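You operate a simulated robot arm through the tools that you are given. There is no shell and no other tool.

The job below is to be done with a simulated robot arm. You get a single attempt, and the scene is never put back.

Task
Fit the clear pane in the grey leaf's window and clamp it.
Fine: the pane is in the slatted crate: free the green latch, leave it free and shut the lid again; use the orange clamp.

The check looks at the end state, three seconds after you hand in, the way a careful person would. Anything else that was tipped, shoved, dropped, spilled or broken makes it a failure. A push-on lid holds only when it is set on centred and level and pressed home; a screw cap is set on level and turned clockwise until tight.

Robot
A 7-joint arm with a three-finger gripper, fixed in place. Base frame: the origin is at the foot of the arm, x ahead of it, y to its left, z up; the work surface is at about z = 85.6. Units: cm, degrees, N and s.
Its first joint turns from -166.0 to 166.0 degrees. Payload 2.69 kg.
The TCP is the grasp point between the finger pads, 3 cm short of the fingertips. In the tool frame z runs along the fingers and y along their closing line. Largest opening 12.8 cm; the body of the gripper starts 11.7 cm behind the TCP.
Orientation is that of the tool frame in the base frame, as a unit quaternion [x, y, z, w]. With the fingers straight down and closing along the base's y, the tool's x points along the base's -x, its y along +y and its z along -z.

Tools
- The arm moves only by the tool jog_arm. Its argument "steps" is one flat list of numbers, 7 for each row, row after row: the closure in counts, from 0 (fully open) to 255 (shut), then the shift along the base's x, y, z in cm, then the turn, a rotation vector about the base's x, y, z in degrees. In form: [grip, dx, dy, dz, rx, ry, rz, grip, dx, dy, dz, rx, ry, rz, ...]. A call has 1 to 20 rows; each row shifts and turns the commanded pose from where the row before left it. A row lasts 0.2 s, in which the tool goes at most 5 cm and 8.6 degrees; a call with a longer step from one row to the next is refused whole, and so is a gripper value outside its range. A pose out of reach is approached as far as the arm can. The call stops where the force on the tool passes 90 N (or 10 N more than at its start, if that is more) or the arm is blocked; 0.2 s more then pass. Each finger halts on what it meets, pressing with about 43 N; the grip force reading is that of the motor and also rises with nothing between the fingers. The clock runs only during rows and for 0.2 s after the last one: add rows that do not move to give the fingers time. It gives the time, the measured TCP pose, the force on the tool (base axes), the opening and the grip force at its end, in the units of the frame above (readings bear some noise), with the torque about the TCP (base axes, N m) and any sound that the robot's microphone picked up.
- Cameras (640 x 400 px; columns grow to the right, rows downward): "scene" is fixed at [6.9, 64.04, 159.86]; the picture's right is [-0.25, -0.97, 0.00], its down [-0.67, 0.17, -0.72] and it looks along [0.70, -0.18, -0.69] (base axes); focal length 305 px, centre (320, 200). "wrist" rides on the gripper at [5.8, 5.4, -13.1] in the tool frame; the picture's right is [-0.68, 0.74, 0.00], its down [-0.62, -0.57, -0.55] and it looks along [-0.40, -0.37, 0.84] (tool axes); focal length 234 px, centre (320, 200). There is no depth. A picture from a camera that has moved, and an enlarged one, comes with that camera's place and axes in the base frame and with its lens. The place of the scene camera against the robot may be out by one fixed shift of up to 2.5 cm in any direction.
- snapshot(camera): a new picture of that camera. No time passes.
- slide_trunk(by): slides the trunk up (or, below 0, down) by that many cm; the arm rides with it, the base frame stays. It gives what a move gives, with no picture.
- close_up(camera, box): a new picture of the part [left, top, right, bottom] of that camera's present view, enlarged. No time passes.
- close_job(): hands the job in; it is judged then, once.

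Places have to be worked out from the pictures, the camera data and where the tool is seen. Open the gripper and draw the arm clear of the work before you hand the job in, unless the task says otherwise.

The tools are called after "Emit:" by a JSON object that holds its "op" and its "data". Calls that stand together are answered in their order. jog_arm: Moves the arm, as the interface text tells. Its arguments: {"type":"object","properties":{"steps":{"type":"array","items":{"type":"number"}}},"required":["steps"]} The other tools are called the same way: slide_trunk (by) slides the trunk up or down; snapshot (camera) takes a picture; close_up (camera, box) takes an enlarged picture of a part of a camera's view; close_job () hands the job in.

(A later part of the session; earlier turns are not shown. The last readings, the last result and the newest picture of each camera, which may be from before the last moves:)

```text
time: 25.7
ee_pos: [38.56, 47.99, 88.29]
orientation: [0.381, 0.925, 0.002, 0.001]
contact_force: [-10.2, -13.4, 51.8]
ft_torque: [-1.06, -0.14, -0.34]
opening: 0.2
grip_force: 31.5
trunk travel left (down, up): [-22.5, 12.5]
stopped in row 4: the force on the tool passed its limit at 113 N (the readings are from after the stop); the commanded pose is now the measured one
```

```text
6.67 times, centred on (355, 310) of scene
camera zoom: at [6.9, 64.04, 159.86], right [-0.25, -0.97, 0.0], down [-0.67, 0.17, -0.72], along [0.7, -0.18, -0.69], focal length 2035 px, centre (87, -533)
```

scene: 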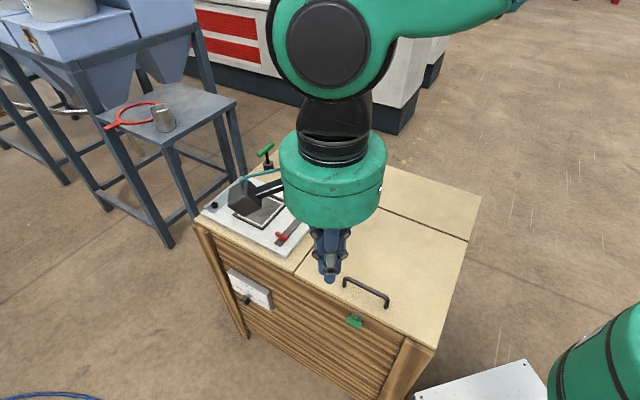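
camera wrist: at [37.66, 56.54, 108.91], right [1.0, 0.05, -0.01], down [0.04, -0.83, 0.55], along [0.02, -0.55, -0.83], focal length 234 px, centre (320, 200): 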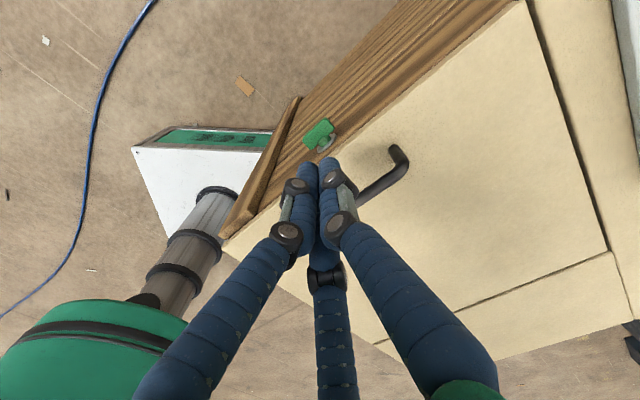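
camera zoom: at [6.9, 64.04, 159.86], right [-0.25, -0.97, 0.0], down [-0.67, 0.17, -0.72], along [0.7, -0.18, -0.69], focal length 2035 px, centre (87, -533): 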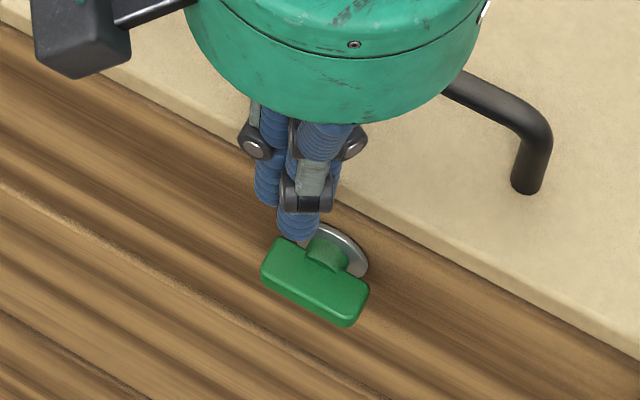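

That contact was the lid's front edge (tip z≈85.3), not the latch; I was slightly too far in. I back up, shift outward ~0.8 cm and press on the far end again.

Emit:
{"op": "jog_arm", "data": {"steps": [255, 0, 0, 1.5, 0, 0, 0, 255, -0.75, 0.5, 0, 0, 0, 0, 255, 0, 0, 0, 0, 0, 0]}}

Emit:
{"op": "close_up", "data": {"camera": "scene", "box": [320, 270, 390, 330]}}

Emit:
{"op": "snapshot", "data": {"camera": "wrist"}}

```text
time: 26.5
ee_pos: [37.82, 48.62, 89.07]
orientation: [0.381, 0.924, 0.0, 0.0]
contact_force: [-0.3, 1.3, 0.6]
ft_torque: [-0.02, 0.01, 0.02]
opening: 0.19
grip_force: 31.3
trunk travel left (down, up): [-22.5, 12.5]
```

```text
6.67 times, centred on (355, 300) of scene
camera zoom: at [6.9, 64.04, 159.86], right [-0.25, -0.97, 0.0], down [-0.67, 0.17, -0.72], along [0.7, -0.18, -0.69], focal length 2035 px, centre (87, -467)
```

zoom: 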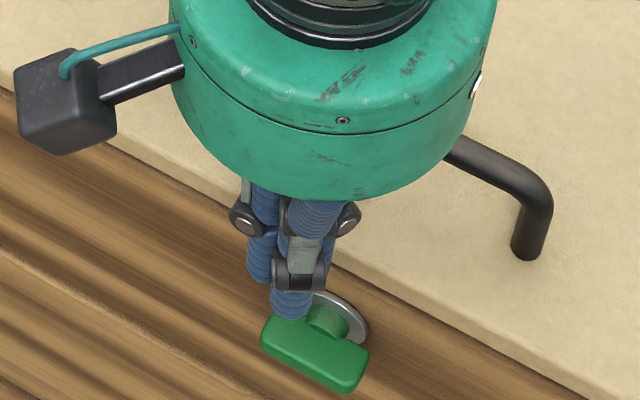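

```text
taken
camera wrist: at [37.53, 56.6, 102.15], right [1.0, 0.05, 0.0], down [0.04, -0.84, 0.55], along [0.03, -0.55, -0.84], focal length 234 px, centre (320, 200)
```

wrist: 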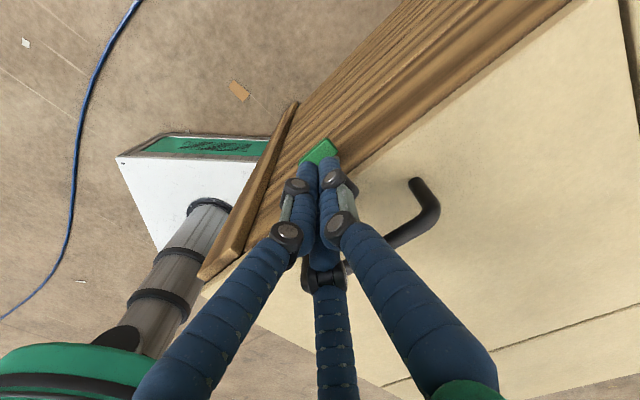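

Now at s≈61.1, w≈-7.6, clear of the lid edge. Lowering and pressing stepwise.

Emit:
{"op": "jog_arm", "data": {"steps": [255, 0, 0, -1.5, 0, 0, 0, 255, 0, 0, -1.5, 0, 0, 0, 255, 0, 0, -1.5, 0, 0, 0, 255, 0, 0, -0.4, 0, 0, 0, 255, 0, 0, -0.3, 0, 0, 0, 255, 0, 0, -0.2, 0, 0, 0, 255, 0, 0, -0.2, 0, 0, 0, 255, 0, 0, -0.2, 0, 0, 0, 255, 0, 0, -0.2, 0, 0, 0]}}

Emit:
{"op": "close_up", "data": {"camera": "scene", "box": [320, 280, 390, 340]}}

```text
time: 28.5
ee_pos: [37.78, 48.94, 83.28]
orientation: [0.381, 0.925, 0.001, 0.0]
contact_force: [-11.9, 11.6, 1.1]
ft_torque: [0.3, 0.29, -0.08]
opening: 0.21
grip_force: 31.1
trunk travel left (down, up): [-22.5, 12.5]
```

```text
6.67 times, centred on (355, 310) of scene
camera zoom: at [6.9, 64.04, 159.86], right [-0.25, -0.97, 0.0], down [-0.67, 0.17, -0.72], along [0.7, -0.18, -0.69], focal length 2035 px, centre (87, -533)
```

zoom: 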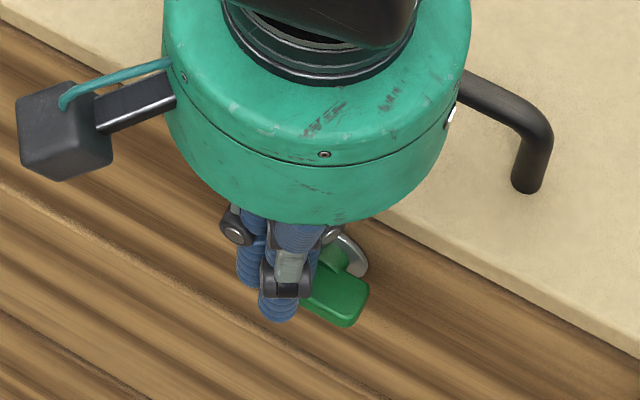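

The reaction is outward only: I slid in front of the tab. The tab's usable top is at w≈-7.1, so I rise, shift in ~0.7 cm and press again.

Emit:
{"op": "jog_arm", "data": {"steps": [255, 0, 0, 1.5, 0, 0, 0, 255, 0, 0, 1.5, 0, 0, 0, 255, 0.25, -0.55, 0, 0, 0, 0, 255, 0, 0, 0, 0, 0, 0]}}

```text
time: 29.5
ee_pos: [38.0, 48.18, 86.29]
orientation: [0.382, 0.924, 0.0, 0.001]
contact_force: [0.3, 0.7, -0.2]
ft_torque: [-0.01, 0.03, -0.01]
opening: 0.19
grip_force: 31.1
trunk travel left (down, up): [-22.5, 12.5]
```

Emit:
{"op": "jog_arm", "data": {"steps": [255, 0, 0, -1.2, 0, 0, 0, 255, 0, 0, -1.0, 0, 0, 0, 255, 0, 0, -0.3, 0, 0, 0, 255, 0, 0, -0.3, 0, 0, 0, 255, 0, 0, -0.3, 0, 0, 0]}}

Emit:
{"op": "close_up", "data": {"camera": "scene", "box": [320, 280, 390, 340]}}

```text
time: 30.7
ee_pos: [38.02, 48.22, 83.58]
orientation: [0.381, 0.925, 0.002, 0.001]
contact_force: [-27.2, 9.6, 66.9]
ft_torque: [-1.25, -0.52, -0.37]
opening: 0.2
grip_force: 31.7
trunk travel left (down, up): [-22.5, 12.5]
```

```text
6.67 times, centred on (355, 310) of scene
camera zoom: at [6.9, 64.04, 159.86], right [-0.25, -0.97, 0.0], down [-0.67, 0.17, -0.72], along [0.7, -0.18, -0.69], focal length 2035 px, centre (87, -533)
```

zoom: 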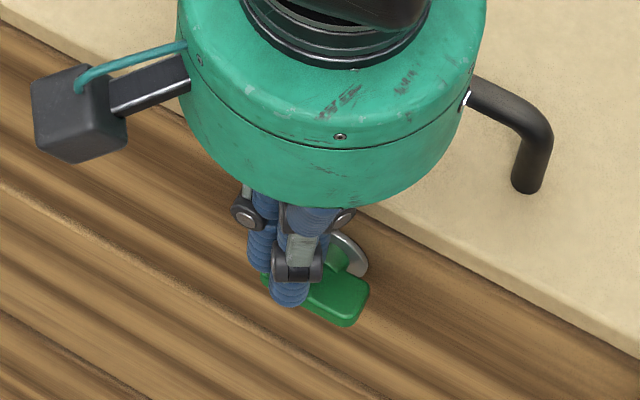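

From the force/torque I work out that contact was near the tab's axis (inner edge of the closed fingers) and against the lid edge, so there was almost no lever. I'll lift and press much further out on the tab's far end (s≈62.6).

Emit:
{"op": "jog_arm", "data": {"steps": [255, 0, 0, 1.5, 0, 0, 0, 255, 0, 0, 1.5, 0, 0, 0, 255, 1.0, 1.25, 0, 0, 0, 0, 255, 0, 0, 0, 0, 0, 0, 255, 0, 0, -1.2, 0, 0, 0, 255, 0, 0, -1.0, 0, 0, 0, 255, 0, 0, -0.3, 0, 0, 0, 255, 0, 0, -0.3, 0, 0, 0, 255, 0, 0, -0.3, 0, 0, 0]}}

Emit:
{"op": "close_up", "data": {"camera": "scene", "box": [320, 280, 390, 340]}}

```text
time: 32.7
ee_pos: [39.13, 49.41, 82.79]
orientation: [0.381, 0.924, 0.001, 0.0]
contact_force: [-2.0, 2.8, 1.0]
ft_torque: [-0.08, 0.01, 0.0]
opening: 0.2
grip_force: 31.1
trunk travel left (down, up): [-22.5, 12.5]
```

```text
6.67 times, centred on (355, 310) of scene
camera zoom: at [6.9, 64.04, 159.86], right [-0.25, -0.97, 0.0], down [-0.67, 0.17, -0.72], along [0.7, -0.18, -0.69], focal length 2035 px, centre (87, -533)
```

zoom: 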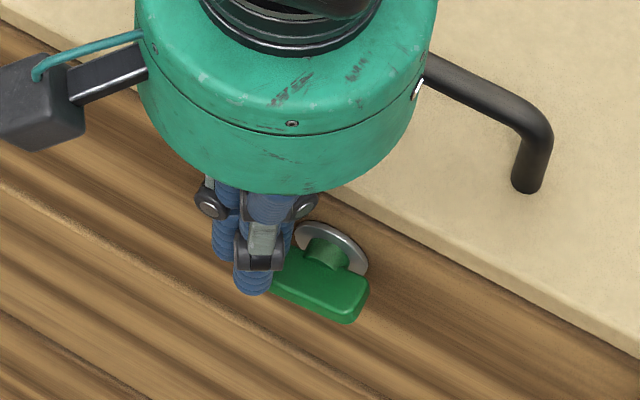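

No strong contact at tip z≈79.8. I continue down a little and check whether the tab turns.

Emit:
{"op": "jog_arm", "data": {"steps": [255, 0, 0, -0.4, 0, 0, 0, 255, 0, 0, -0.4, 0, 0, 0, 255, 0, 0, -0.4, 0, 0, 0]}}

Emit:
{"op": "close_up", "data": {"camera": "scene", "box": [320, 280, 390, 340]}}

Emit:
{"op": "close_up", "data": {"camera": "wrist", "box": [250, 80, 400, 200]}}

```text
time: 33.5
ee_pos: [39.11, 49.39, 81.71]
orientation: [0.381, 0.924, 0.0, 0.0]
contact_force: [-2.8, 3.3, 1.0]
ft_torque: [-0.15, -0.14, -0.05]
opening: 0.23
grip_force: 31.8
trunk travel left (down, up): [-22.5, 12.5]
```

```text
6.67 times, centred on (355, 310) of scene
camera zoom: at [6.9, 64.04, 159.86], right [-0.25, -0.97, 0.0], down [-0.67, 0.17, -0.72], along [0.7, -0.18, -0.69], focal length 2035 px, centre (87, -533)
```

zoom: 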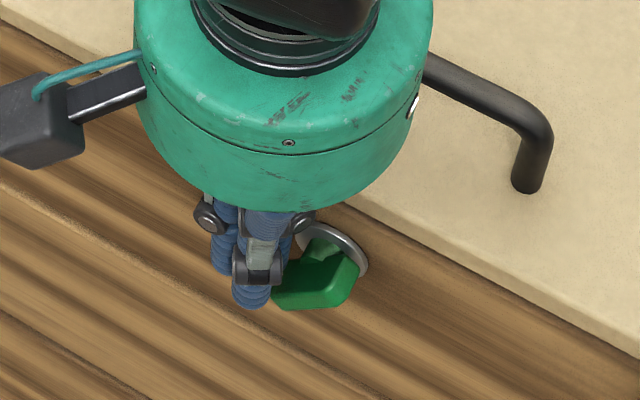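

```text
3.33 times, centred on (325, 140) of wrist
camera zoom: at [38.83, 57.29, 94.83], right [1.0, 0.05, 0.0], down [0.04, -0.84, 0.55], along [0.03, -0.55, -0.84], focal length 781 px, centre (303, 400)
```

zoom: 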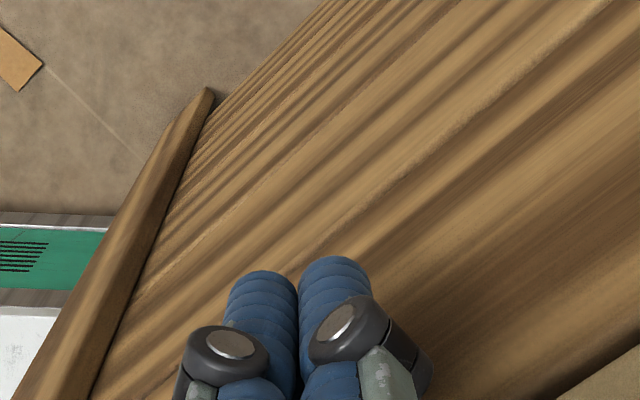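

The tab is turning: far end going down, near end up, with little force. I continue down and then inward to bring it upright.

Emit:
{"op": "jog_arm", "data": {"steps": [255, 0, 0, -0.5, 0, 0, 0, 255, 0, 0, -0.5, 0, 0, 0, 255, -0.2, -0.2, -0.4, 0, 0, 0, 255, -0.2, -0.2, -0.3, 0, 0, 0, 255, 0, 0, 0, 0, 0, 0]}}

Emit:
{"op": "close_up", "data": {"camera": "scene", "box": [320, 280, 390, 340]}}

```text
time: 34.7
ee_pos: [38.68, 49.15, 80.23]
orientation: [0.381, 0.924, 0.002, 0.001]
contact_force: [3.1, 9.3, 3.6]
ft_torque: [-0.04, 0.0, 0.03]
opening: 0.2
grip_force: 31.3
trunk travel left (down, up): [-22.5, 12.5]
```

```text
6.67 times, centred on (355, 310) of scene
camera zoom: at [6.9, 64.04, 159.86], right [-0.25, -0.97, 0.0], down [-0.67, 0.17, -0.72], along [0.7, -0.18, -0.69], focal length 2035 px, centre (87, -533)
```

zoom: 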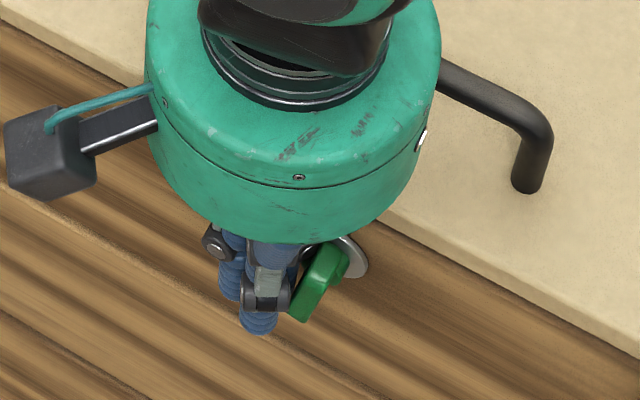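

About two-thirds turned. Pushing the lower end a bit further inward to bring it vertical.

Emit:
{"op": "jog_arm", "data": {"steps": [255, -0.2, -0.2, 0, 0, 0, 0, 255, -0.2, -0.2, 0, 0, 0, 0, 255, -0.15, -0.15, 0, 0, 0, 0, 255, 0, 0, 0, 0, 0, 0]}}

Emit:
{"op": "close_up", "data": {"camera": "scene", "box": [320, 280, 390, 340]}}

```text
time: 35.7
ee_pos: [38.65, 49.23, 80.23]
orientation: [0.381, 0.924, 0.004, 0.0]
contact_force: [41.0, 46.4, -4.5]
ft_torque: [0.17, -0.18, 0.58]
opening: 0.22
grip_force: 31.7
trunk travel left (down, up): [-22.5, 12.5]
```

```text
6.67 times, centred on (355, 310) of scene
camera zoom: at [6.9, 64.04, 159.86], right [-0.25, -0.97, 0.0], down [-0.67, 0.17, -0.72], along [0.7, -0.18, -0.69], focal length 2035 px, centre (87, -533)
```

zoom: 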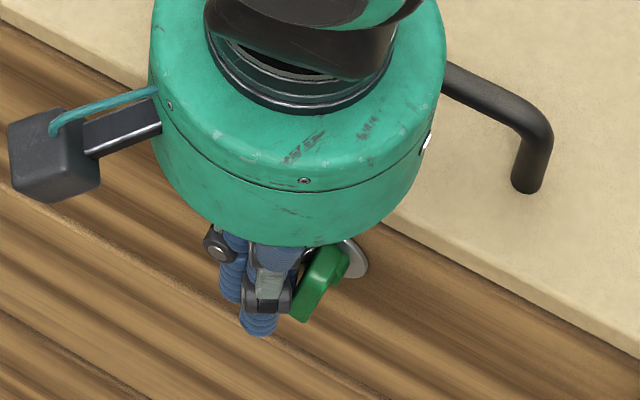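

It has hit its stop (62 N, no more motion) and looks upright. I back off sideways and rise, then inspect the latch.

Emit:
{"op": "jog_arm", "data": {"steps": [255, 0.8, 0.8, 0, 0, 0, 0, 255, 0.5, 1.0, 0.5, 0, 0, 0, 255, -0.5, 1.0, 2, 0, 0, 0, 255, -2, 2, 4, 0, 0, 0, 255, -3, 3, 4.5, 0, 0, 0, 255, -3, 3, 4, 0, 0, 0, 0, 0, 0, 2, 0, 0, 0, 0, 0, 0, 0, 0, 0, 0]}}

Emit:
{"op": "snapshot", "data": {"camera": "wrist"}}

Emit:
{"op": "close_up", "data": {"camera": "scene", "box": [320, 280, 390, 340]}}

```text
refused: row 5 steps farther than a row can; nothing moved
```

```text
taken
camera wrist: at [38.2, 56.91, 93.42], right [1.0, 0.05, 0.01], down [0.04, -0.84, 0.54], along [0.03, -0.54, -0.84], focal length 234 px, centre (320, 200)
```

wrist: 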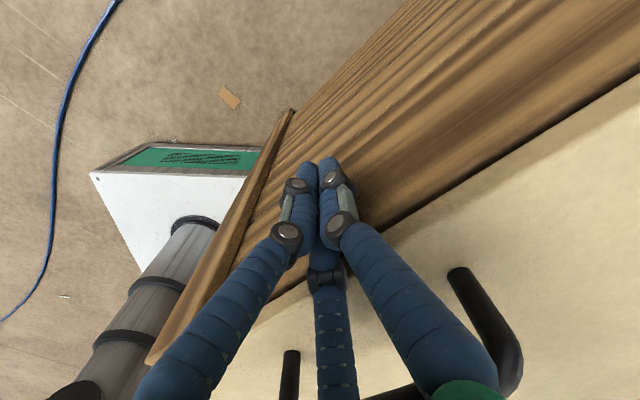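

```text
6.67 times, centred on (355, 310) of scene
camera zoom: at [6.9, 64.04, 159.86], right [-0.25, -0.97, 0.0], down [-0.67, 0.17, -0.72], along [0.7, -0.18, -0.69], focal length 2035 px, centre (87, -533)
```

zoom: 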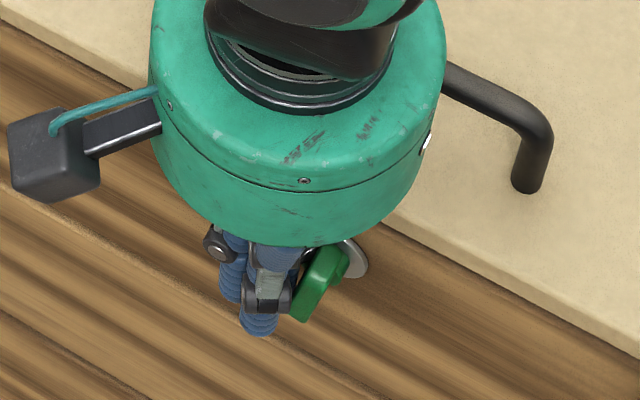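

One row was too long; I resend the retreat in shorter steps.

Emit:
{"op": "jog_arm", "data": {"steps": [255, 0.8, 0.8, 0, 0, 0, 0, 255, 0.5, 1.0, 0.5, 0, 0, 0, 255, -0.5, 1.0, 2, 0, 0, 0, 255, -1.5, 1.5, 4, 0, 0, 0, 255, -1.5, 1.5, 4, 0, 0, 0, 255, -1.5, 1.5, 4, 0, 0, 0, 0, 0, 0, 3, 0, 0, 0, 0, 0, 0, 0, 0, 0, 0]}}

Emit:
{"op": "snapshot", "data": {"camera": "wrist"}}

Emit:
{"op": "snapshot", "data": {"camera": "scene"}}

```text
time: 37.5
ee_pos: [34.38, 55.79, 97.58]
orientation: [0.382, 0.924, 0.001, 0.001]
contact_force: [-0.3, -0.7, 0.6]
ft_torque: [0.03, -0.01, -0.01]
opening: 12.8
grip_force: 0.0
trunk travel left (down, up): [-22.5, 12.5]
```

```text
taken
camera wrist: at [33.98, 63.75, 110.71], right [1.0, 0.05, 0.0], down [0.04, -0.84, 0.55], along [0.03, -0.55, -0.84], focal length 234 px, centre (320, 200)
```

wrist: 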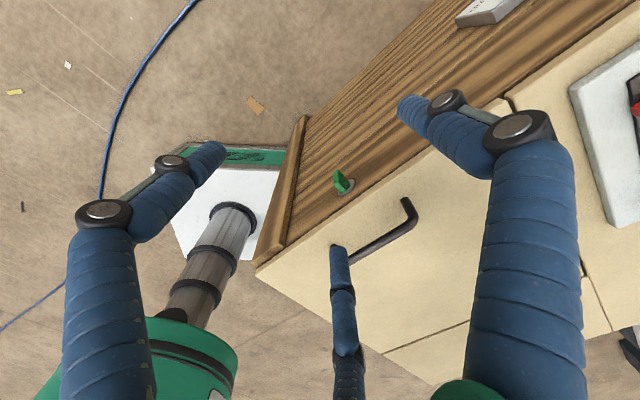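

```text
taken
```

scene: 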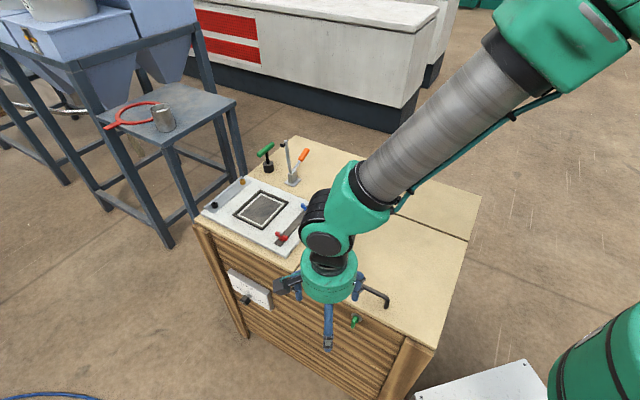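

Emit:
{"op": "close_up", "data": {"camera": "wrist", "box": [290, 140, 430, 230]}}

Emit:
{"op": "close_up", "data": {"camera": "scene", "box": [290, 250, 420, 350]}}

```text
4.44 times, centred on (360, 185) of wrist
camera zoom: at [33.98, 63.75, 110.71], right [1.0, 0.05, 0.0], down [0.04, -0.84, 0.55], along [0.03, -0.55, -0.84], focal length 1041 px, centre (142, 267)
```

zoom: 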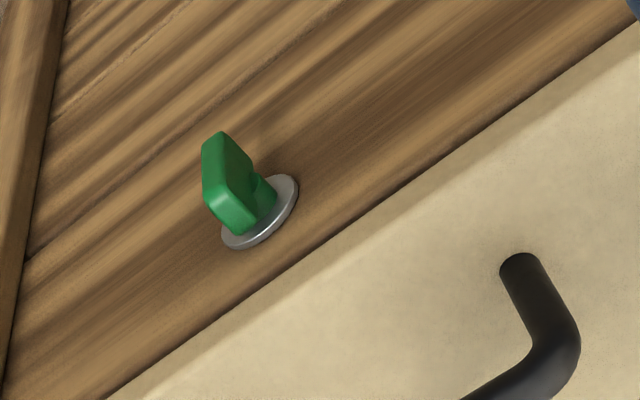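

```text
4.00 times, centred on (355, 300) of scene
camera zoom: at [6.9, 64.04, 159.86], right [-0.25, -0.97, 0.0], down [-0.67, 0.17, -0.72], along [0.7, -0.18, -0.69], focal length 1221 px, centre (180, -200)
```

zoom: 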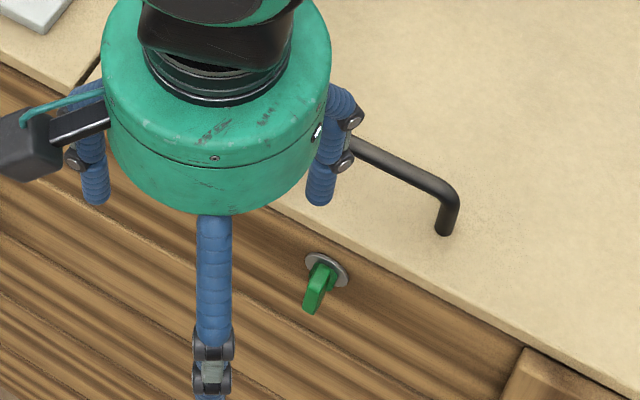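

The latch tab now stands vertical — freed. Next the lid: I put the handle bar's centre at about (41.3, 43.7, 89.2), running along the crate's long axis. I'll rise, yaw +90° so the fingers close across the bar, and move over it half open.

Emit:
{"op": "jog_arm", "data": {"steps": [150, 0.4, -1.0, 1.2, 0, 0, 8.2, 150, 0.5, -1.1, 1.2, 0, 0, 8.2, 150, 0.6, -1.1, 1.2, 0, 0, 8.2, 150, 0.6, -1.1, 1.0, 0, 0, 8.2, 150, 0.7, -1.1, 1.0, 0, 0, 8.2, 150, 0.7, -1.1, 1.0, 0, 0, 8.2, 150, 0.7, -1.1, 0, 0, 0, 8.2, 150, 0.7, -1.1, 0, 0, 0, 8.2, 150, 0.7, -1.1, 0, 0, 0, 8.2, 150, 0.7, -1.1, 0, 0, 0, 8.2, 150, 0.63, -1.21, 0, 0, 0, 8, 150, 0, 0, 0, 0, 0, 0]}}

Emit:
{"op": "snapshot", "data": {"camera": "wrist"}}

Emit:
{"op": "snapshot", "data": {"camera": "scene"}}

```text
time: 40.1
ee_pos: [41.38, 43.4, 104.27]
orientation: [-0.385, 0.923, 0.001, -0.001]
contact_force: [0.2, 0.8, -0.7]
ft_torque: [0.05, 0.02, 0.01]
opening: 5.29
grip_force: 0.1
trunk travel left (down, up): [-22.5, 12.5]
```

```text
taken
camera wrist: at [33.42, 43.01, 117.35], right [-0.05, 1.0, 0.0], down [0.84, 0.04, 0.55], along [0.55, 0.03, -0.84], focal length 234 px, centre (320, 200)
```

wrist: 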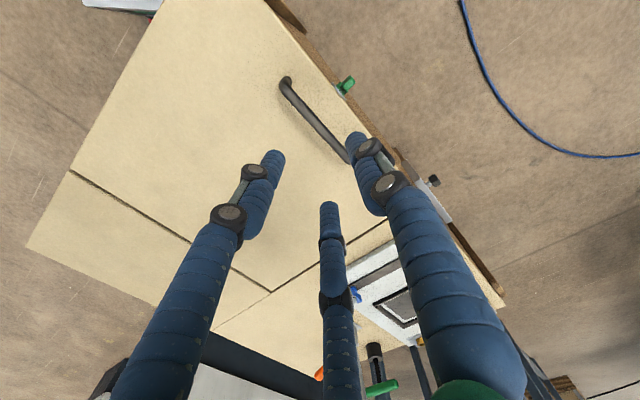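

```text
taken
```

scene: 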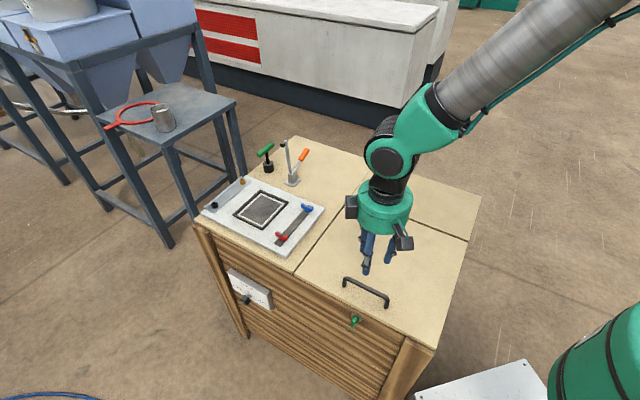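

The bar passes right under the TCP axis in the wrist view. I lower onto it with the fingers 5 cm apart.

Emit:
{"op": "jog_arm", "data": {"steps": [150, 0, 0.1, -4, 0, 0, 0, 150, 0, 0.1, -4, 0, 0, 0, 150, 0, 0.1, -3.5, 0, 0, 0, 150, 0, 0, -2, 0, 0, 0, 150, 0, 0, -1.2, 0, 0, 0, 150, 0, 0, 0, 0, 0, 0]}}

Emit:
{"op": "snapshot", "data": {"camera": "wrist"}}

Emit:
{"op": "close_up", "data": {"camera": "scene", "box": [300, 200, 440, 320]}}

```text
time: 41.5
ee_pos: [41.15, 43.65, 89.53]
orientation: [-0.385, 0.923, 0.0, -0.001]
contact_force: [3.6, -5.5, -0.4]
ft_torque: [-0.15, 0.07, -0.26]
opening: 5.56
grip_force: 0.2
trunk travel left (down, up): [-22.5, 12.5]
```

```text
taken
camera wrist: at [33.26, 43.38, 102.6], right [-0.05, 1.0, 0.0], down [0.84, 0.04, 0.55], along [0.55, 0.02, -0.84], focal length 234 px, centre (320, 200)
```

wrist: 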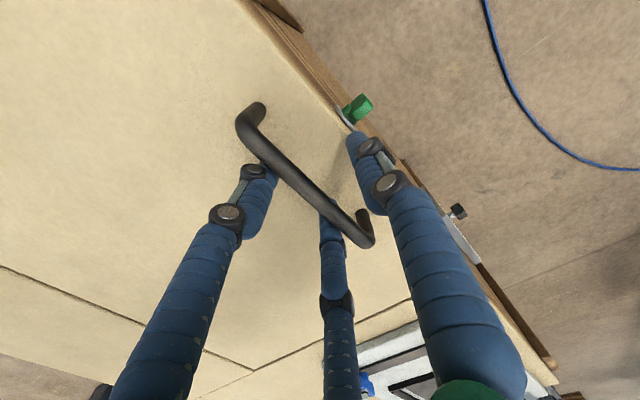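

```text
3.33 times, centred on (370, 260) of scene
camera zoom: at [6.9, 64.04, 159.86], right [-0.25, -0.97, 0.0], down [-0.67, 0.17, -0.72], along [0.7, -0.18, -0.69], focal length 1017 px, centre (153, 0)
```

zoom: 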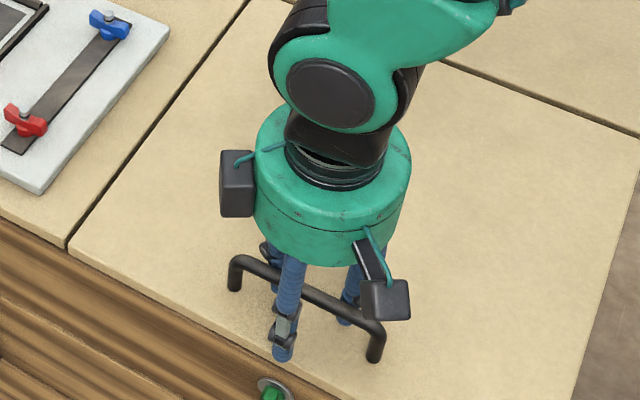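

The thumb is in front of the bar and two fingers behind it. Closing the grip on the bar.

Emit:
{"op": "jog_arm", "data": {"steps": [200, 0, 0, 0, 0, 0, 0, 255, 0, 0, 0, 0, 0, 0, 255, 0, 0, 0, 0, 0, 0, 255, 0, 0, 0, 0, 0, 0]}}

Emit:
{"op": "snapshot", "data": {"camera": "wrist"}}

Emit:
{"op": "close_up", "data": {"camera": "scene", "box": [300, 200, 440, 320]}}

```text
time: 42.2
ee_pos: [42.18, 43.67, 89.6]
orientation: [-0.382, 0.924, 0.002, 0.004]
contact_force: [50.1, -29.2, -7.9]
ft_torque: [0.38, -0.45, -0.37]
opening: 2.05
grip_force: 43.0
trunk travel left (down, up): [-22.5, 12.5]
stopped in row 3: the force on the tool passed its limit at 101 N (the readings are from after the stop); the commanded pose is now the measured one
```

```text
taken
camera wrist: at [34.25, 43.23, 102.78], right [-0.04, 1.0, 0.01], down [0.83, 0.03, 0.55], along [0.55, 0.03, -0.83], focal length 234 px, centre (320, 200)
```

wrist: 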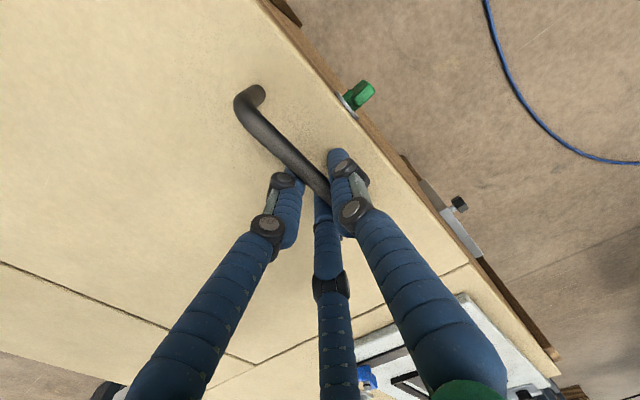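

```text
3.33 times, centred on (370, 260) of scene
camera zoom: at [6.9, 64.04, 159.86], right [-0.25, -0.97, 0.0], down [-0.67, 0.17, -0.72], along [0.7, -0.18, -0.69], focal length 1017 px, centre (153, 0)
```

zoom: 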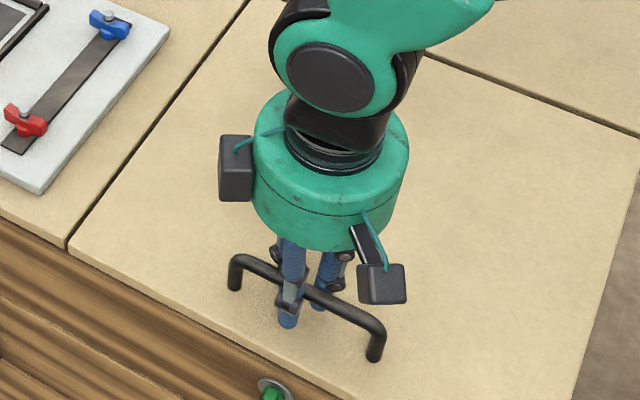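

The grip is closing but the tool got pulled sideways about 0.7 cm. I let it settle with a null row and read again.

Emit:
{"op": "jog_arm", "data": {"steps": [255, 0, 0, 0, 0, 0, 0, 255, 0, 0, 0, 0, 0, 0, 255, 0, 0, 0, 0, 0, 0]}}

Emit:
{"op": "close_up", "data": {"camera": "wrist", "box": [220, 80, 420, 260]}}

Emit:
{"op": "close_up", "data": {"camera": "scene", "box": [330, 230, 410, 310]}}

```text
time: 42.7
ee_pos: [42.16, 43.69, 89.75]
orientation: [-0.38, 0.925, 0.004, 0.004]
contact_force: [22.9, -13.4, -7.2]
ft_torque: [-0.27, 0.18, -0.35]
opening: 2.02
grip_force: 44.1
trunk travel left (down, up): [-22.5, 12.5]
stopped in row 2: the force on the tool passed its limit at 92 N (the readings are from after the stop); the commanded pose is now the measured one
```

```text
2.22 times, centred on (320, 170) of wrist
camera zoom: at [34.23, 43.23, 102.78], right [-0.04, 1.0, 0.01], down [0.83, 0.03, 0.55], along [0.55, 0.03, -0.83], focal length 520 px, centre (320, 267)
```

zoom: 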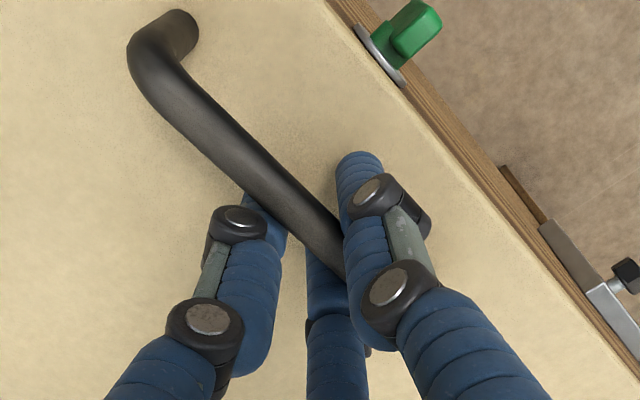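

```text
5.00 times, centred on (370, 270) of scene
camera zoom: at [6.9, 64.04, 159.86], right [-0.25, -0.97, 0.0], down [-0.67, 0.17, -0.72], along [0.7, -0.18, -0.69], focal length 1526 px, centre (70, -150)
```

zoom: 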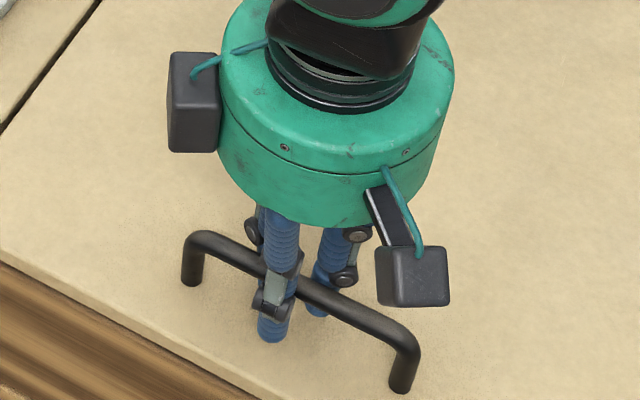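

Emit:
{"op": "jog_arm", "data": {"steps": [255, 0, 0, 0, 0, 0, 0]}}

```text
time: 43.1
ee_pos: [42.13, 43.62, 89.71]
orientation: [-0.381, 0.925, 0.002, 0.004]
contact_force: [44.2, -29.3, -9.1]
ft_torque: [0.0, -0.02, -0.37]
opening: 2.03
grip_force: 43.8
trunk travel left (down, up): [-22.5, 12.5]
```

The sideways force (+e2, ~52 N) says only the back fingers touch: the bar is off-centre in the grip. I let the tool follow that force by a few millimetres so both sides bear on it.

Emit:
{"op": "jog_arm", "data": {"steps": [255, 0.15, -0.15, 0, 0, 0, 0, 255, 0.15, -0.15, 0, 0, 0, 0, 255, 0, 0, 0, 0, 0, 0]}}

```text
time: 43.9
ee_pos: [42.07, 43.67, 89.8]
orientation: [-0.382, 0.924, 0.002, 0.005]
contact_force: [3.5, 7.6, -1.2]
ft_torque: [-0.36, 0.41, -0.26]
opening: 2.04
grip_force: 44.0
trunk travel left (down, up): [-22.5, 12.5]
```

Now the force is nearly zero with the bar firmly gripped (44 N). I start lifting the lid along its hinge arc (radius ≈ 33 cm about the back edge), first about 8°, tilting the tool slightly with it.

Emit:
{"op": "jog_arm", "data": {"steps": [255, 0.15, -0.15, 1.12, 0.7, 0.7, 0, 255, 0.15, -0.15, 1.13, 0.7, 0.7, 0, 255, 0.2, -0.2, 1.12, 0.7, 0.7, 0, 255, 0.2, -0.2, 1.11, 0.7, 0.7, 0]}}

Emit:
{"op": "snapshot", "data": {"camera": "scene"}}

Emit:
{"op": "snapshot", "data": {"camera": "wrist"}}

```text
time: 44.9
ee_pos: [42.83, 42.92, 94.42]
orientation: [-0.382, 0.924, 0.032, -0.007]
contact_force: [-32.0, 41.5, 15.0]
ft_torque: [0.13, 0.0, -0.18]
opening: 2.1
grip_force: 44.1
trunk travel left (down, up): [-22.5, 12.5]
```

```text
taken
```

scene: 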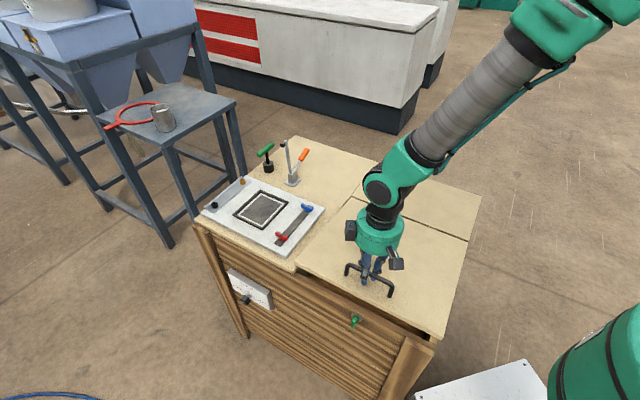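

```text
taken
camera wrist: at [35.58, 41.85, 107.78], right [-0.04, 1.0, 0.06], down [0.86, 0.0, 0.52], along [0.51, 0.07, -0.85], focal length 234 px, centre (320, 200)
```

wrist: 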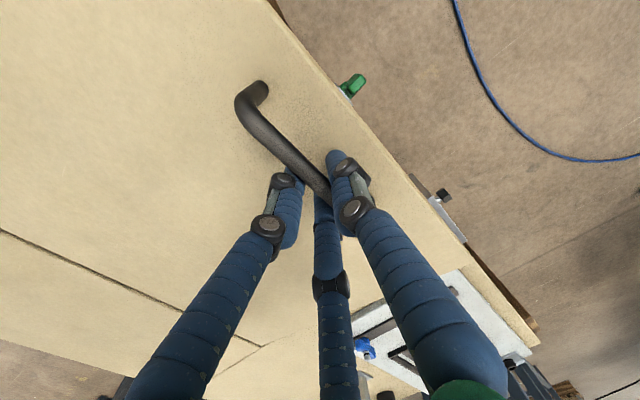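

The lid is rising (front gap visible), with a ~50 N pull back toward the front, so my commanded path is ~0.5 cm too far in. I correct that and continue.

Emit:
{"op": "jog_arm", "data": {"steps": [255, 0.0, 0.0, 1.1, 0.9, 0.9, 0, 255, 0.05, -0.05, 1.09, 0.9, 0.9, 0, 255, 0.25, -0.25, 1.07, 0.9, 0.9, 0, 255, 0.3, -0.3, 1.05, 0.9, 0.9, 0]}}

```text
time: 45.9
ee_pos: [43.9, 41.96, 98.44]
orientation: [-0.38, 0.922, 0.075, -0.027]
contact_force: [52.4, -35.3, -28.8]
ft_torque: [0.34, -0.03, -0.43]
opening: 2.07
grip_force: 44.0
trunk travel left (down, up): [-22.5, 12.5]
```

Measured points fit a circle about (w=31.4, z=85) with R=32.9 very well; the arm is just stiff, so I'll follow that circle closely.

Emit:
{"op": "jog_arm", "data": {"steps": [255, 0.495, -0.495, 1.08, 1, 1, 0, 255, 0.495, -0.495, 1.08, 1, 1, 0, 255, 0.52, -0.52, 1.23, 1, 1, 0, 255, 0.52, -0.52, 1.23, 1, 1, 0, 255, 0.6, -0.6, 1.16, 1, 1, 0, 255, 0.6, -0.6, 1.16, 1, 1, 0]}}

Emit:
{"op": "snapshot", "data": {"camera": "scene"}}

```text
time: 47.3
ee_pos: [46.95, 38.87, 105.34]
orientation: [-0.376, 0.914, 0.143, -0.055]
contact_force: [26.5, -24.0, -30.6]
ft_torque: [-0.28, 0.57, -0.19]
opening: 2.12
grip_force: 44.8
trunk travel left (down, up): [-22.5, 12.5]
```

```text
taken
```

scene: 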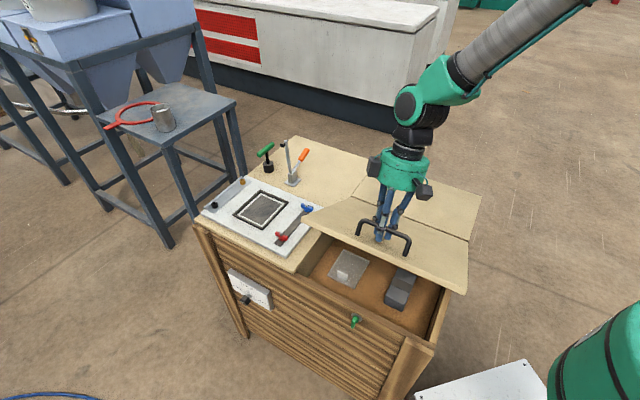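

Lid at about 30°; inside I can see the clear pane and a dark grey object. Continuing the arc to about 60°.

Emit:
{"op": "jog_arm", "data": {"steps": [255, 0.714, -0.714, 1.03, 1.06, 1.06, 0, 255, 0.714, -0.714, 1.03, 1.06, 1.06, 0, 255, 0.732, -0.732, 1.0, 1.06, 1.06, 0, 255, 0.732, -0.732, 0.99, 1.06, 1.06, 0, 255, 0.785, -0.785, 0.9, 1.06, 1.06, 0, 255, 0.785, -0.785, 0.9, 1.06, 1.06, 0]}}

```text
time: 48.7
ee_pos: [51.46, 34.45, 111.35]
orientation: [-0.371, 0.9, 0.214, -0.083]
contact_force: [11.1, -1.0, -11.4]
ft_torque: [-0.48, 0.71, -0.02]
opening: 2.18
grip_force: 44.1
trunk travel left (down, up): [-22.5, 12.5]
```

Tracking well with low force. Continuing to about 75°.

Emit:
{"op": "jog_arm", "data": {"steps": [255, 0.841, -0.841, 0.81, 1.06, 1.06, 0, 255, 0.841, -0.841, 0.8, 1.06, 1.06, 0, 255, 0.887, -0.887, 0.7, 1.06, 1.06, 0, 255, 0.887, -0.887, 0.7, 1.06, 1.06, 0, 255, 0.926, -0.926, 0.58, 1.06, 1.06, 0, 255, 0.926, -0.926, 0.58, 1.06, 1.06, 0, 255, 0.958, -0.958, 0.47, 0.8, 0.8, 0, 255, 0.958, -0.958, 0.47, 0.8, 0.8, 0, 255, 0.983, -0.983, 0.35, 0.8, 0.8, 0, 255, 0.983, -0.983, 0.35, 0.8, 0.8, 0]}}

Emit:
{"op": "snapshot", "data": {"camera": "scene"}}

Emit:
{"op": "snapshot", "data": {"camera": "wrist"}}

```text
time: 50.9
ee_pos: [60.61, 25.24, 117.04]
orientation: [-0.357, 0.869, 0.317, -0.128]
contact_force: [-9.4, -19.7, -37.6]
ft_torque: [-0.02, 0.36, -0.05]
opening: 2.28
grip_force: 44.2
trunk travel left (down, up): [-22.5, 12.5]
```

```text
taken
```

scene: 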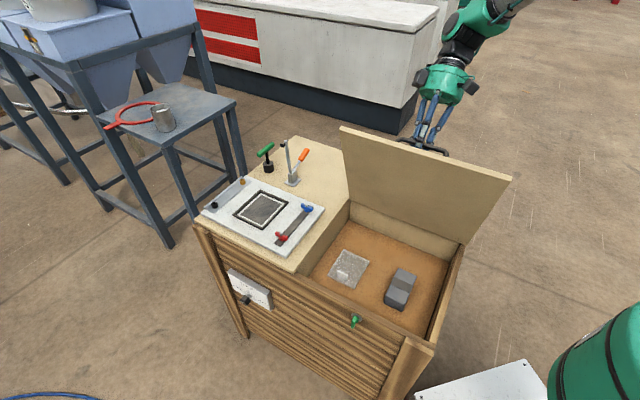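

```text
taken
camera wrist: at [59.5, 17.96, 130.5], right [0.09, 0.87, 0.48], down [0.99, -0.13, 0.06], along [0.11, 0.47, -0.88], focal length 234 px, centre (320, 200)
```

wrist: 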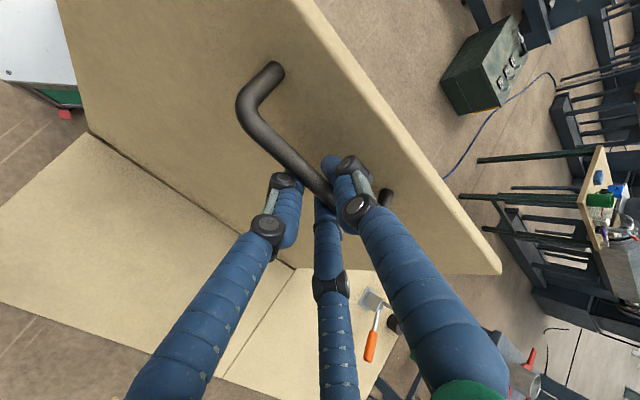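

Lid at ~70°, interior fully visible with the pane flat on the floor. I continue past vertical carefully.

Emit:
{"op": "jog_arm", "data": {"steps": [255, 0.93, -0.93, 0.2, 0.8, 0.8, 0, 255, 0.93, -0.93, 0.2, 0.8, 0.8, 0, 255, 1.0, -1.0, 0.1, 0.8, 0.8, 0, 255, 1.0, -1.0, 0.1, 0.8, 0.8, 0, 255, 1.0, -1.0, 0, 0.8, 0.8, 0, 255, 1.0, -1.0, -0.05, 0.8, 0.8, 0]}}

Emit:
{"op": "snapshot", "data": {"camera": "scene"}}

```text
time: 52.3
ee_pos: [66.64, 19.12, 117.79]
orientation: [-0.349, 0.849, 0.369, -0.148]
contact_force: [-2.0, -2.2, -32.5]
ft_torque: [-0.57, 0.34, -0.01]
opening: 1.97
grip_force: 44.0
trunk travel left (down, up): [-22.5, 12.5]
```

```text
taken
```

scene: 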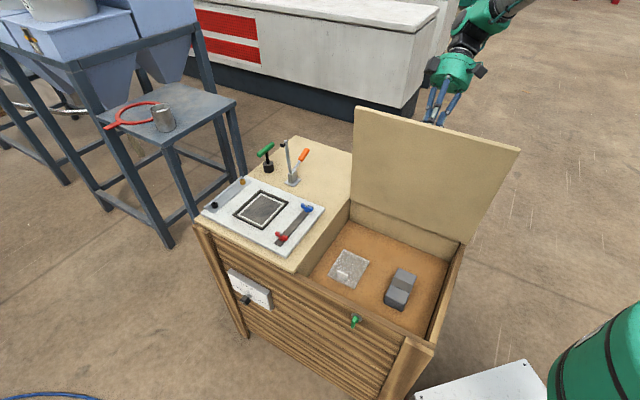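

At ~85° and no stop yet. Continuing gently past vertical to find the rest position.

Emit:
{"op": "jog_arm", "data": {"steps": [255, 1.0, -1.0, -0.2, 0.8, 0.8, 0, 255, 1.0, -1.0, -0.25, 0.8, 0.8, 0, 255, 1.0, -1.0, -0.3, 0.8, 0.8, 0, 255, 1.0, -1.0, -0.3, 0.8, 0.8, 0]}}

Emit:
{"op": "snapshot", "data": {"camera": "scene"}}

```text
time: 53.3
ee_pos: [70.55, 15.31, 116.91]
orientation: [-0.342, 0.834, 0.402, -0.16]
contact_force: [-2.3, -6.2, 5.9]
ft_torque: [-0.41, 0.74, 0.13]
opening: 1.95
grip_force: 43.8
trunk travel left (down, up): [-22.5, 12.5]
```

```text
taken
```

scene: 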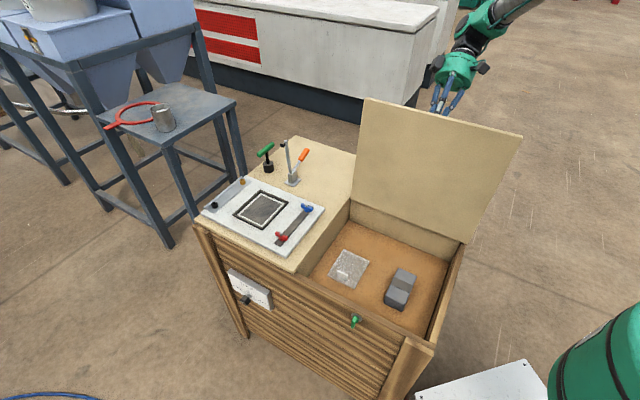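

At ~95°. A few more degrees, watching for a stop.

Emit:
{"op": "jog_arm", "data": {"steps": [255, 0.95, -0.95, -0.35, 0.8, 0.8, 0, 255, 0.95, -0.95, -0.4, 0.8, 0.8, 0, 255, 0.95, -0.95, -0.45, 0.8, 0.8, 0, 255, 0.9, -0.9, -0.45, 0.8, 0.8, 0]}}

```text
time: 54.2
ee_pos: [72.53, 13.48, 116.26]
orientation: [-0.34, 0.818, 0.43, -0.177]
contact_force: [-42.7, 21.6, 29.5]
ft_torque: [-0.54, 0.37, 0.66]
opening: 1.98
grip_force: 44.3
trunk travel left (down, up): [-22.5, 12.5]
stopped in row 4: the force on the tool passed its limit at 99 N (the readings are from after the stop); the commanded pose is now the measured one
```

A firm stop at about 100° open — past vertical, so the lid should rest there. I open the fingers just a little and slide back off the bar along the tool axis.

Emit:
{"op": "jog_arm", "data": {"steps": [190, 0, 0, 0, 0, 0, 0, 190, 0, 0, 0, 0, 0, 0, 190, 0.4, -0.4, 0.4, 0, 0, 0, 180, 0.58, -0.58, 0.57, 0, 0, 0, 170, 0.8, -0.8, 0.8, 0, 0, 0]}}

Emit:
{"op": "snapshot", "data": {"camera": "scene"}}

Emit:
{"op": "snapshot", "data": {"camera": "wrist"}}

```text
time: 55.4
ee_pos: [74.65, 11.34, 117.5]
orientation: [-0.338, 0.819, 0.43, -0.176]
contact_force: [-0.4, -0.3, -0.6]
ft_torque: [0.02, -0.01, 0.01]
opening: 4.28
grip_force: 0.1
trunk travel left (down, up): [-22.5, 12.5]
```

```text
taken
```

scene: 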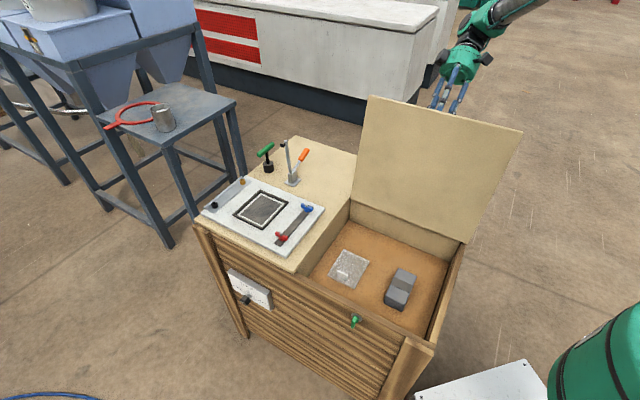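

```text
taken
camera wrist: at [75.99, 1.71, 129.34], right [0.18, 0.77, 0.61], down [0.98, -0.11, -0.15], along [-0.05, 0.63, -0.78], focal length 234 px, centre (320, 200)
```

wrist: 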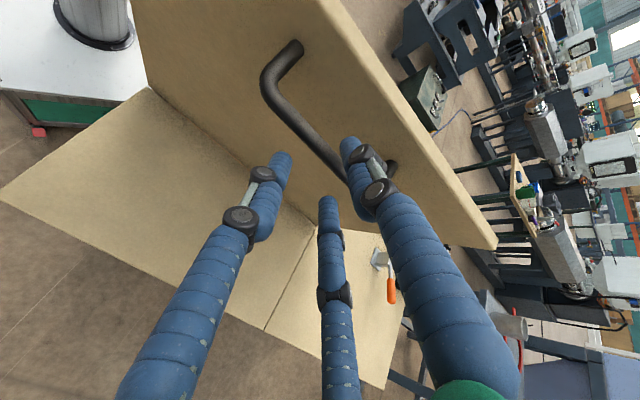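

The lid stays open on its own. I back away from the handle, rise and return the tool to pointing straight down.

Emit:
{"op": "jog_arm", "data": {"steps": [150, 1.2, -1.2, 1.2, 0, 0, 0, 150, 1.2, -1.2, 1.2, 0, 0, 0, 150, 1.2, -1.2, 1.2, 0, 0, 0, 150, 0, 0, 2.2, -5.6, -5.6, 0, 150, 0, 0, 2.2, -5.6, -5.6, 0, 150, 0, 0, 2.2, -5.6, -5.6, 0, 150, 0, 0, 2.2, -5.6, -5.6, 0, 150, 0, 0, 2.2, -5.6, -5.6, 0, 150, 0, 0, 2.2, -5.6, -5.6, 0, 150, 0, 0, 2.2, -5.6, -5.6, 0, 150, 0, 0, 0, 0, 0, 0]}}

Emit:
{"op": "close_up", "data": {"camera": "scene", "box": [290, 190, 480, 350]}}

Emit:
{"op": "close_up", "data": {"camera": "scene", "box": [310, 235, 430, 325]}}

```text
time: 57.8
ee_pos: [78.32, 7.97, 136.86]
orientation: [-0.384, 0.924, -0.001, 0.002]
contact_force: [-0.9, 0.7, 0.1]
ft_torque: [-0.02, -0.05, -0.02]
opening: 5.26
grip_force: 0.0
trunk travel left (down, up): [-22.5, 12.5]
```

```text
2.50 times, centred on (385, 270) of scene
camera zoom: at [6.9, 64.04, 159.86], right [-0.25, -0.97, 0.0], down [-0.67, 0.17, -0.72], along [0.7, -0.18, -0.69], focal length 763 px, centre (158, 25)
```

zoom: 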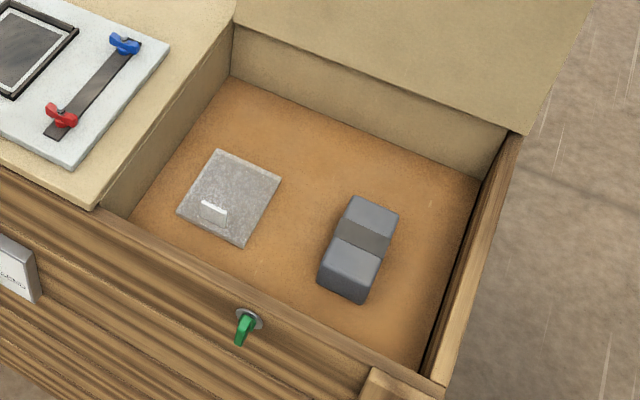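

```text
4.44 times, centred on (370, 280) of scene
camera zoom: at [6.9, 64.04, 159.86], right [-0.25, -0.97, 0.0], down [-0.67, 0.17, -0.72], along [0.7, -0.18, -0.69], focal length 1356 px, centre (98, -156)
```

zoom: 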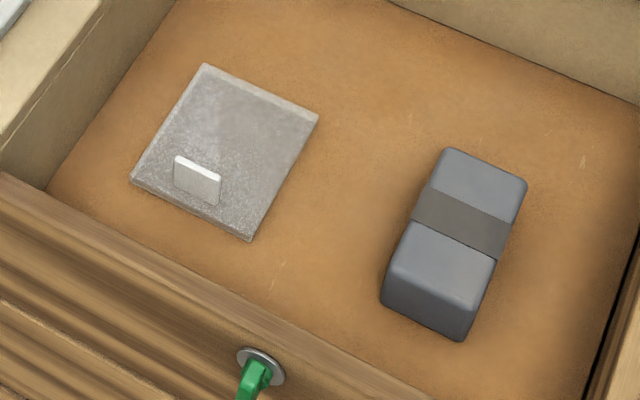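

The pane lies flat on the crate floor and has a small upright grip tab near one edge. I move the hand over the top of the lid to above the pane and look down.

Emit:
{"op": "jog_arm", "data": {"steps": [150, -2.19, 3.47, 0.2, 0, 0, 0, 150, -2.19, 3.47, 0, 0, 0, 0, 150, -2.19, 3.47, 0, 0, 0, 0, 150, -2.19, 3.47, 0, 0, 0, 0, 150, -2.19, 3.47, 0, 0, 0, 0, 150, -2.19, 3.47, 0, 0, 0, 0, 150, -2.19, 3.47, 0, 0, 0, 0, 150, -2.19, 3.47, 0, 0, 0, 0, 150, -2.19, 3.47, 0, 0, 0, 0, 150, -2.19, 3.47, 0, 0, 0, 0, 150, 0, 0, -4, 0, 0, 0, 150, 0, 0, -4, 0, 0, 0, 150, 0, 0, -4, 0, 0, 0, 150, 0, 0, -4, 0, 0, 0, 150, 0, 0, -4, 0, 0, 0, 150, 0, 0, -4, 0, 0, 0, 150, 0, 0, 0, 0, 0, 0]}}

Emit:
{"op": "snapshot", "data": {"camera": "wrist"}}

Emit:
{"op": "snapshot", "data": {"camera": "scene"}}

```text
time: 61.4
ee_pos: [56.39, 42.52, 112.7]
orientation: [-0.384, 0.924, 0.0, 0.001]
contact_force: [0.7, 0.4, -0.2]
ft_torque: [-0.04, 0.04, -0.03]
opening: 5.26
grip_force: 0.1
trunk travel left (down, up): [-22.5, 12.5]
```

```text
taken
camera wrist: at [48.43, 42.12, 125.85], right [-0.04, 1.0, 0.0], down [0.83, 0.04, 0.55], along [0.55, 0.03, -0.83], focal length 234 px, centre (320, 200)
```

wrist: 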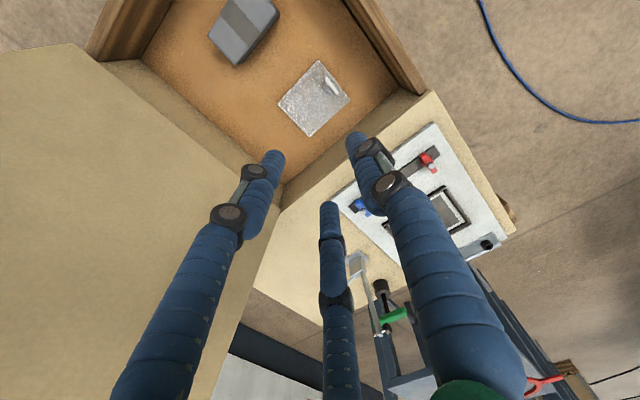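

```text
taken
```

scene: 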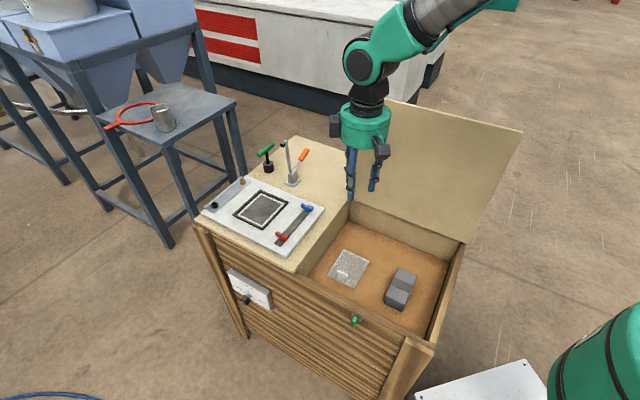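

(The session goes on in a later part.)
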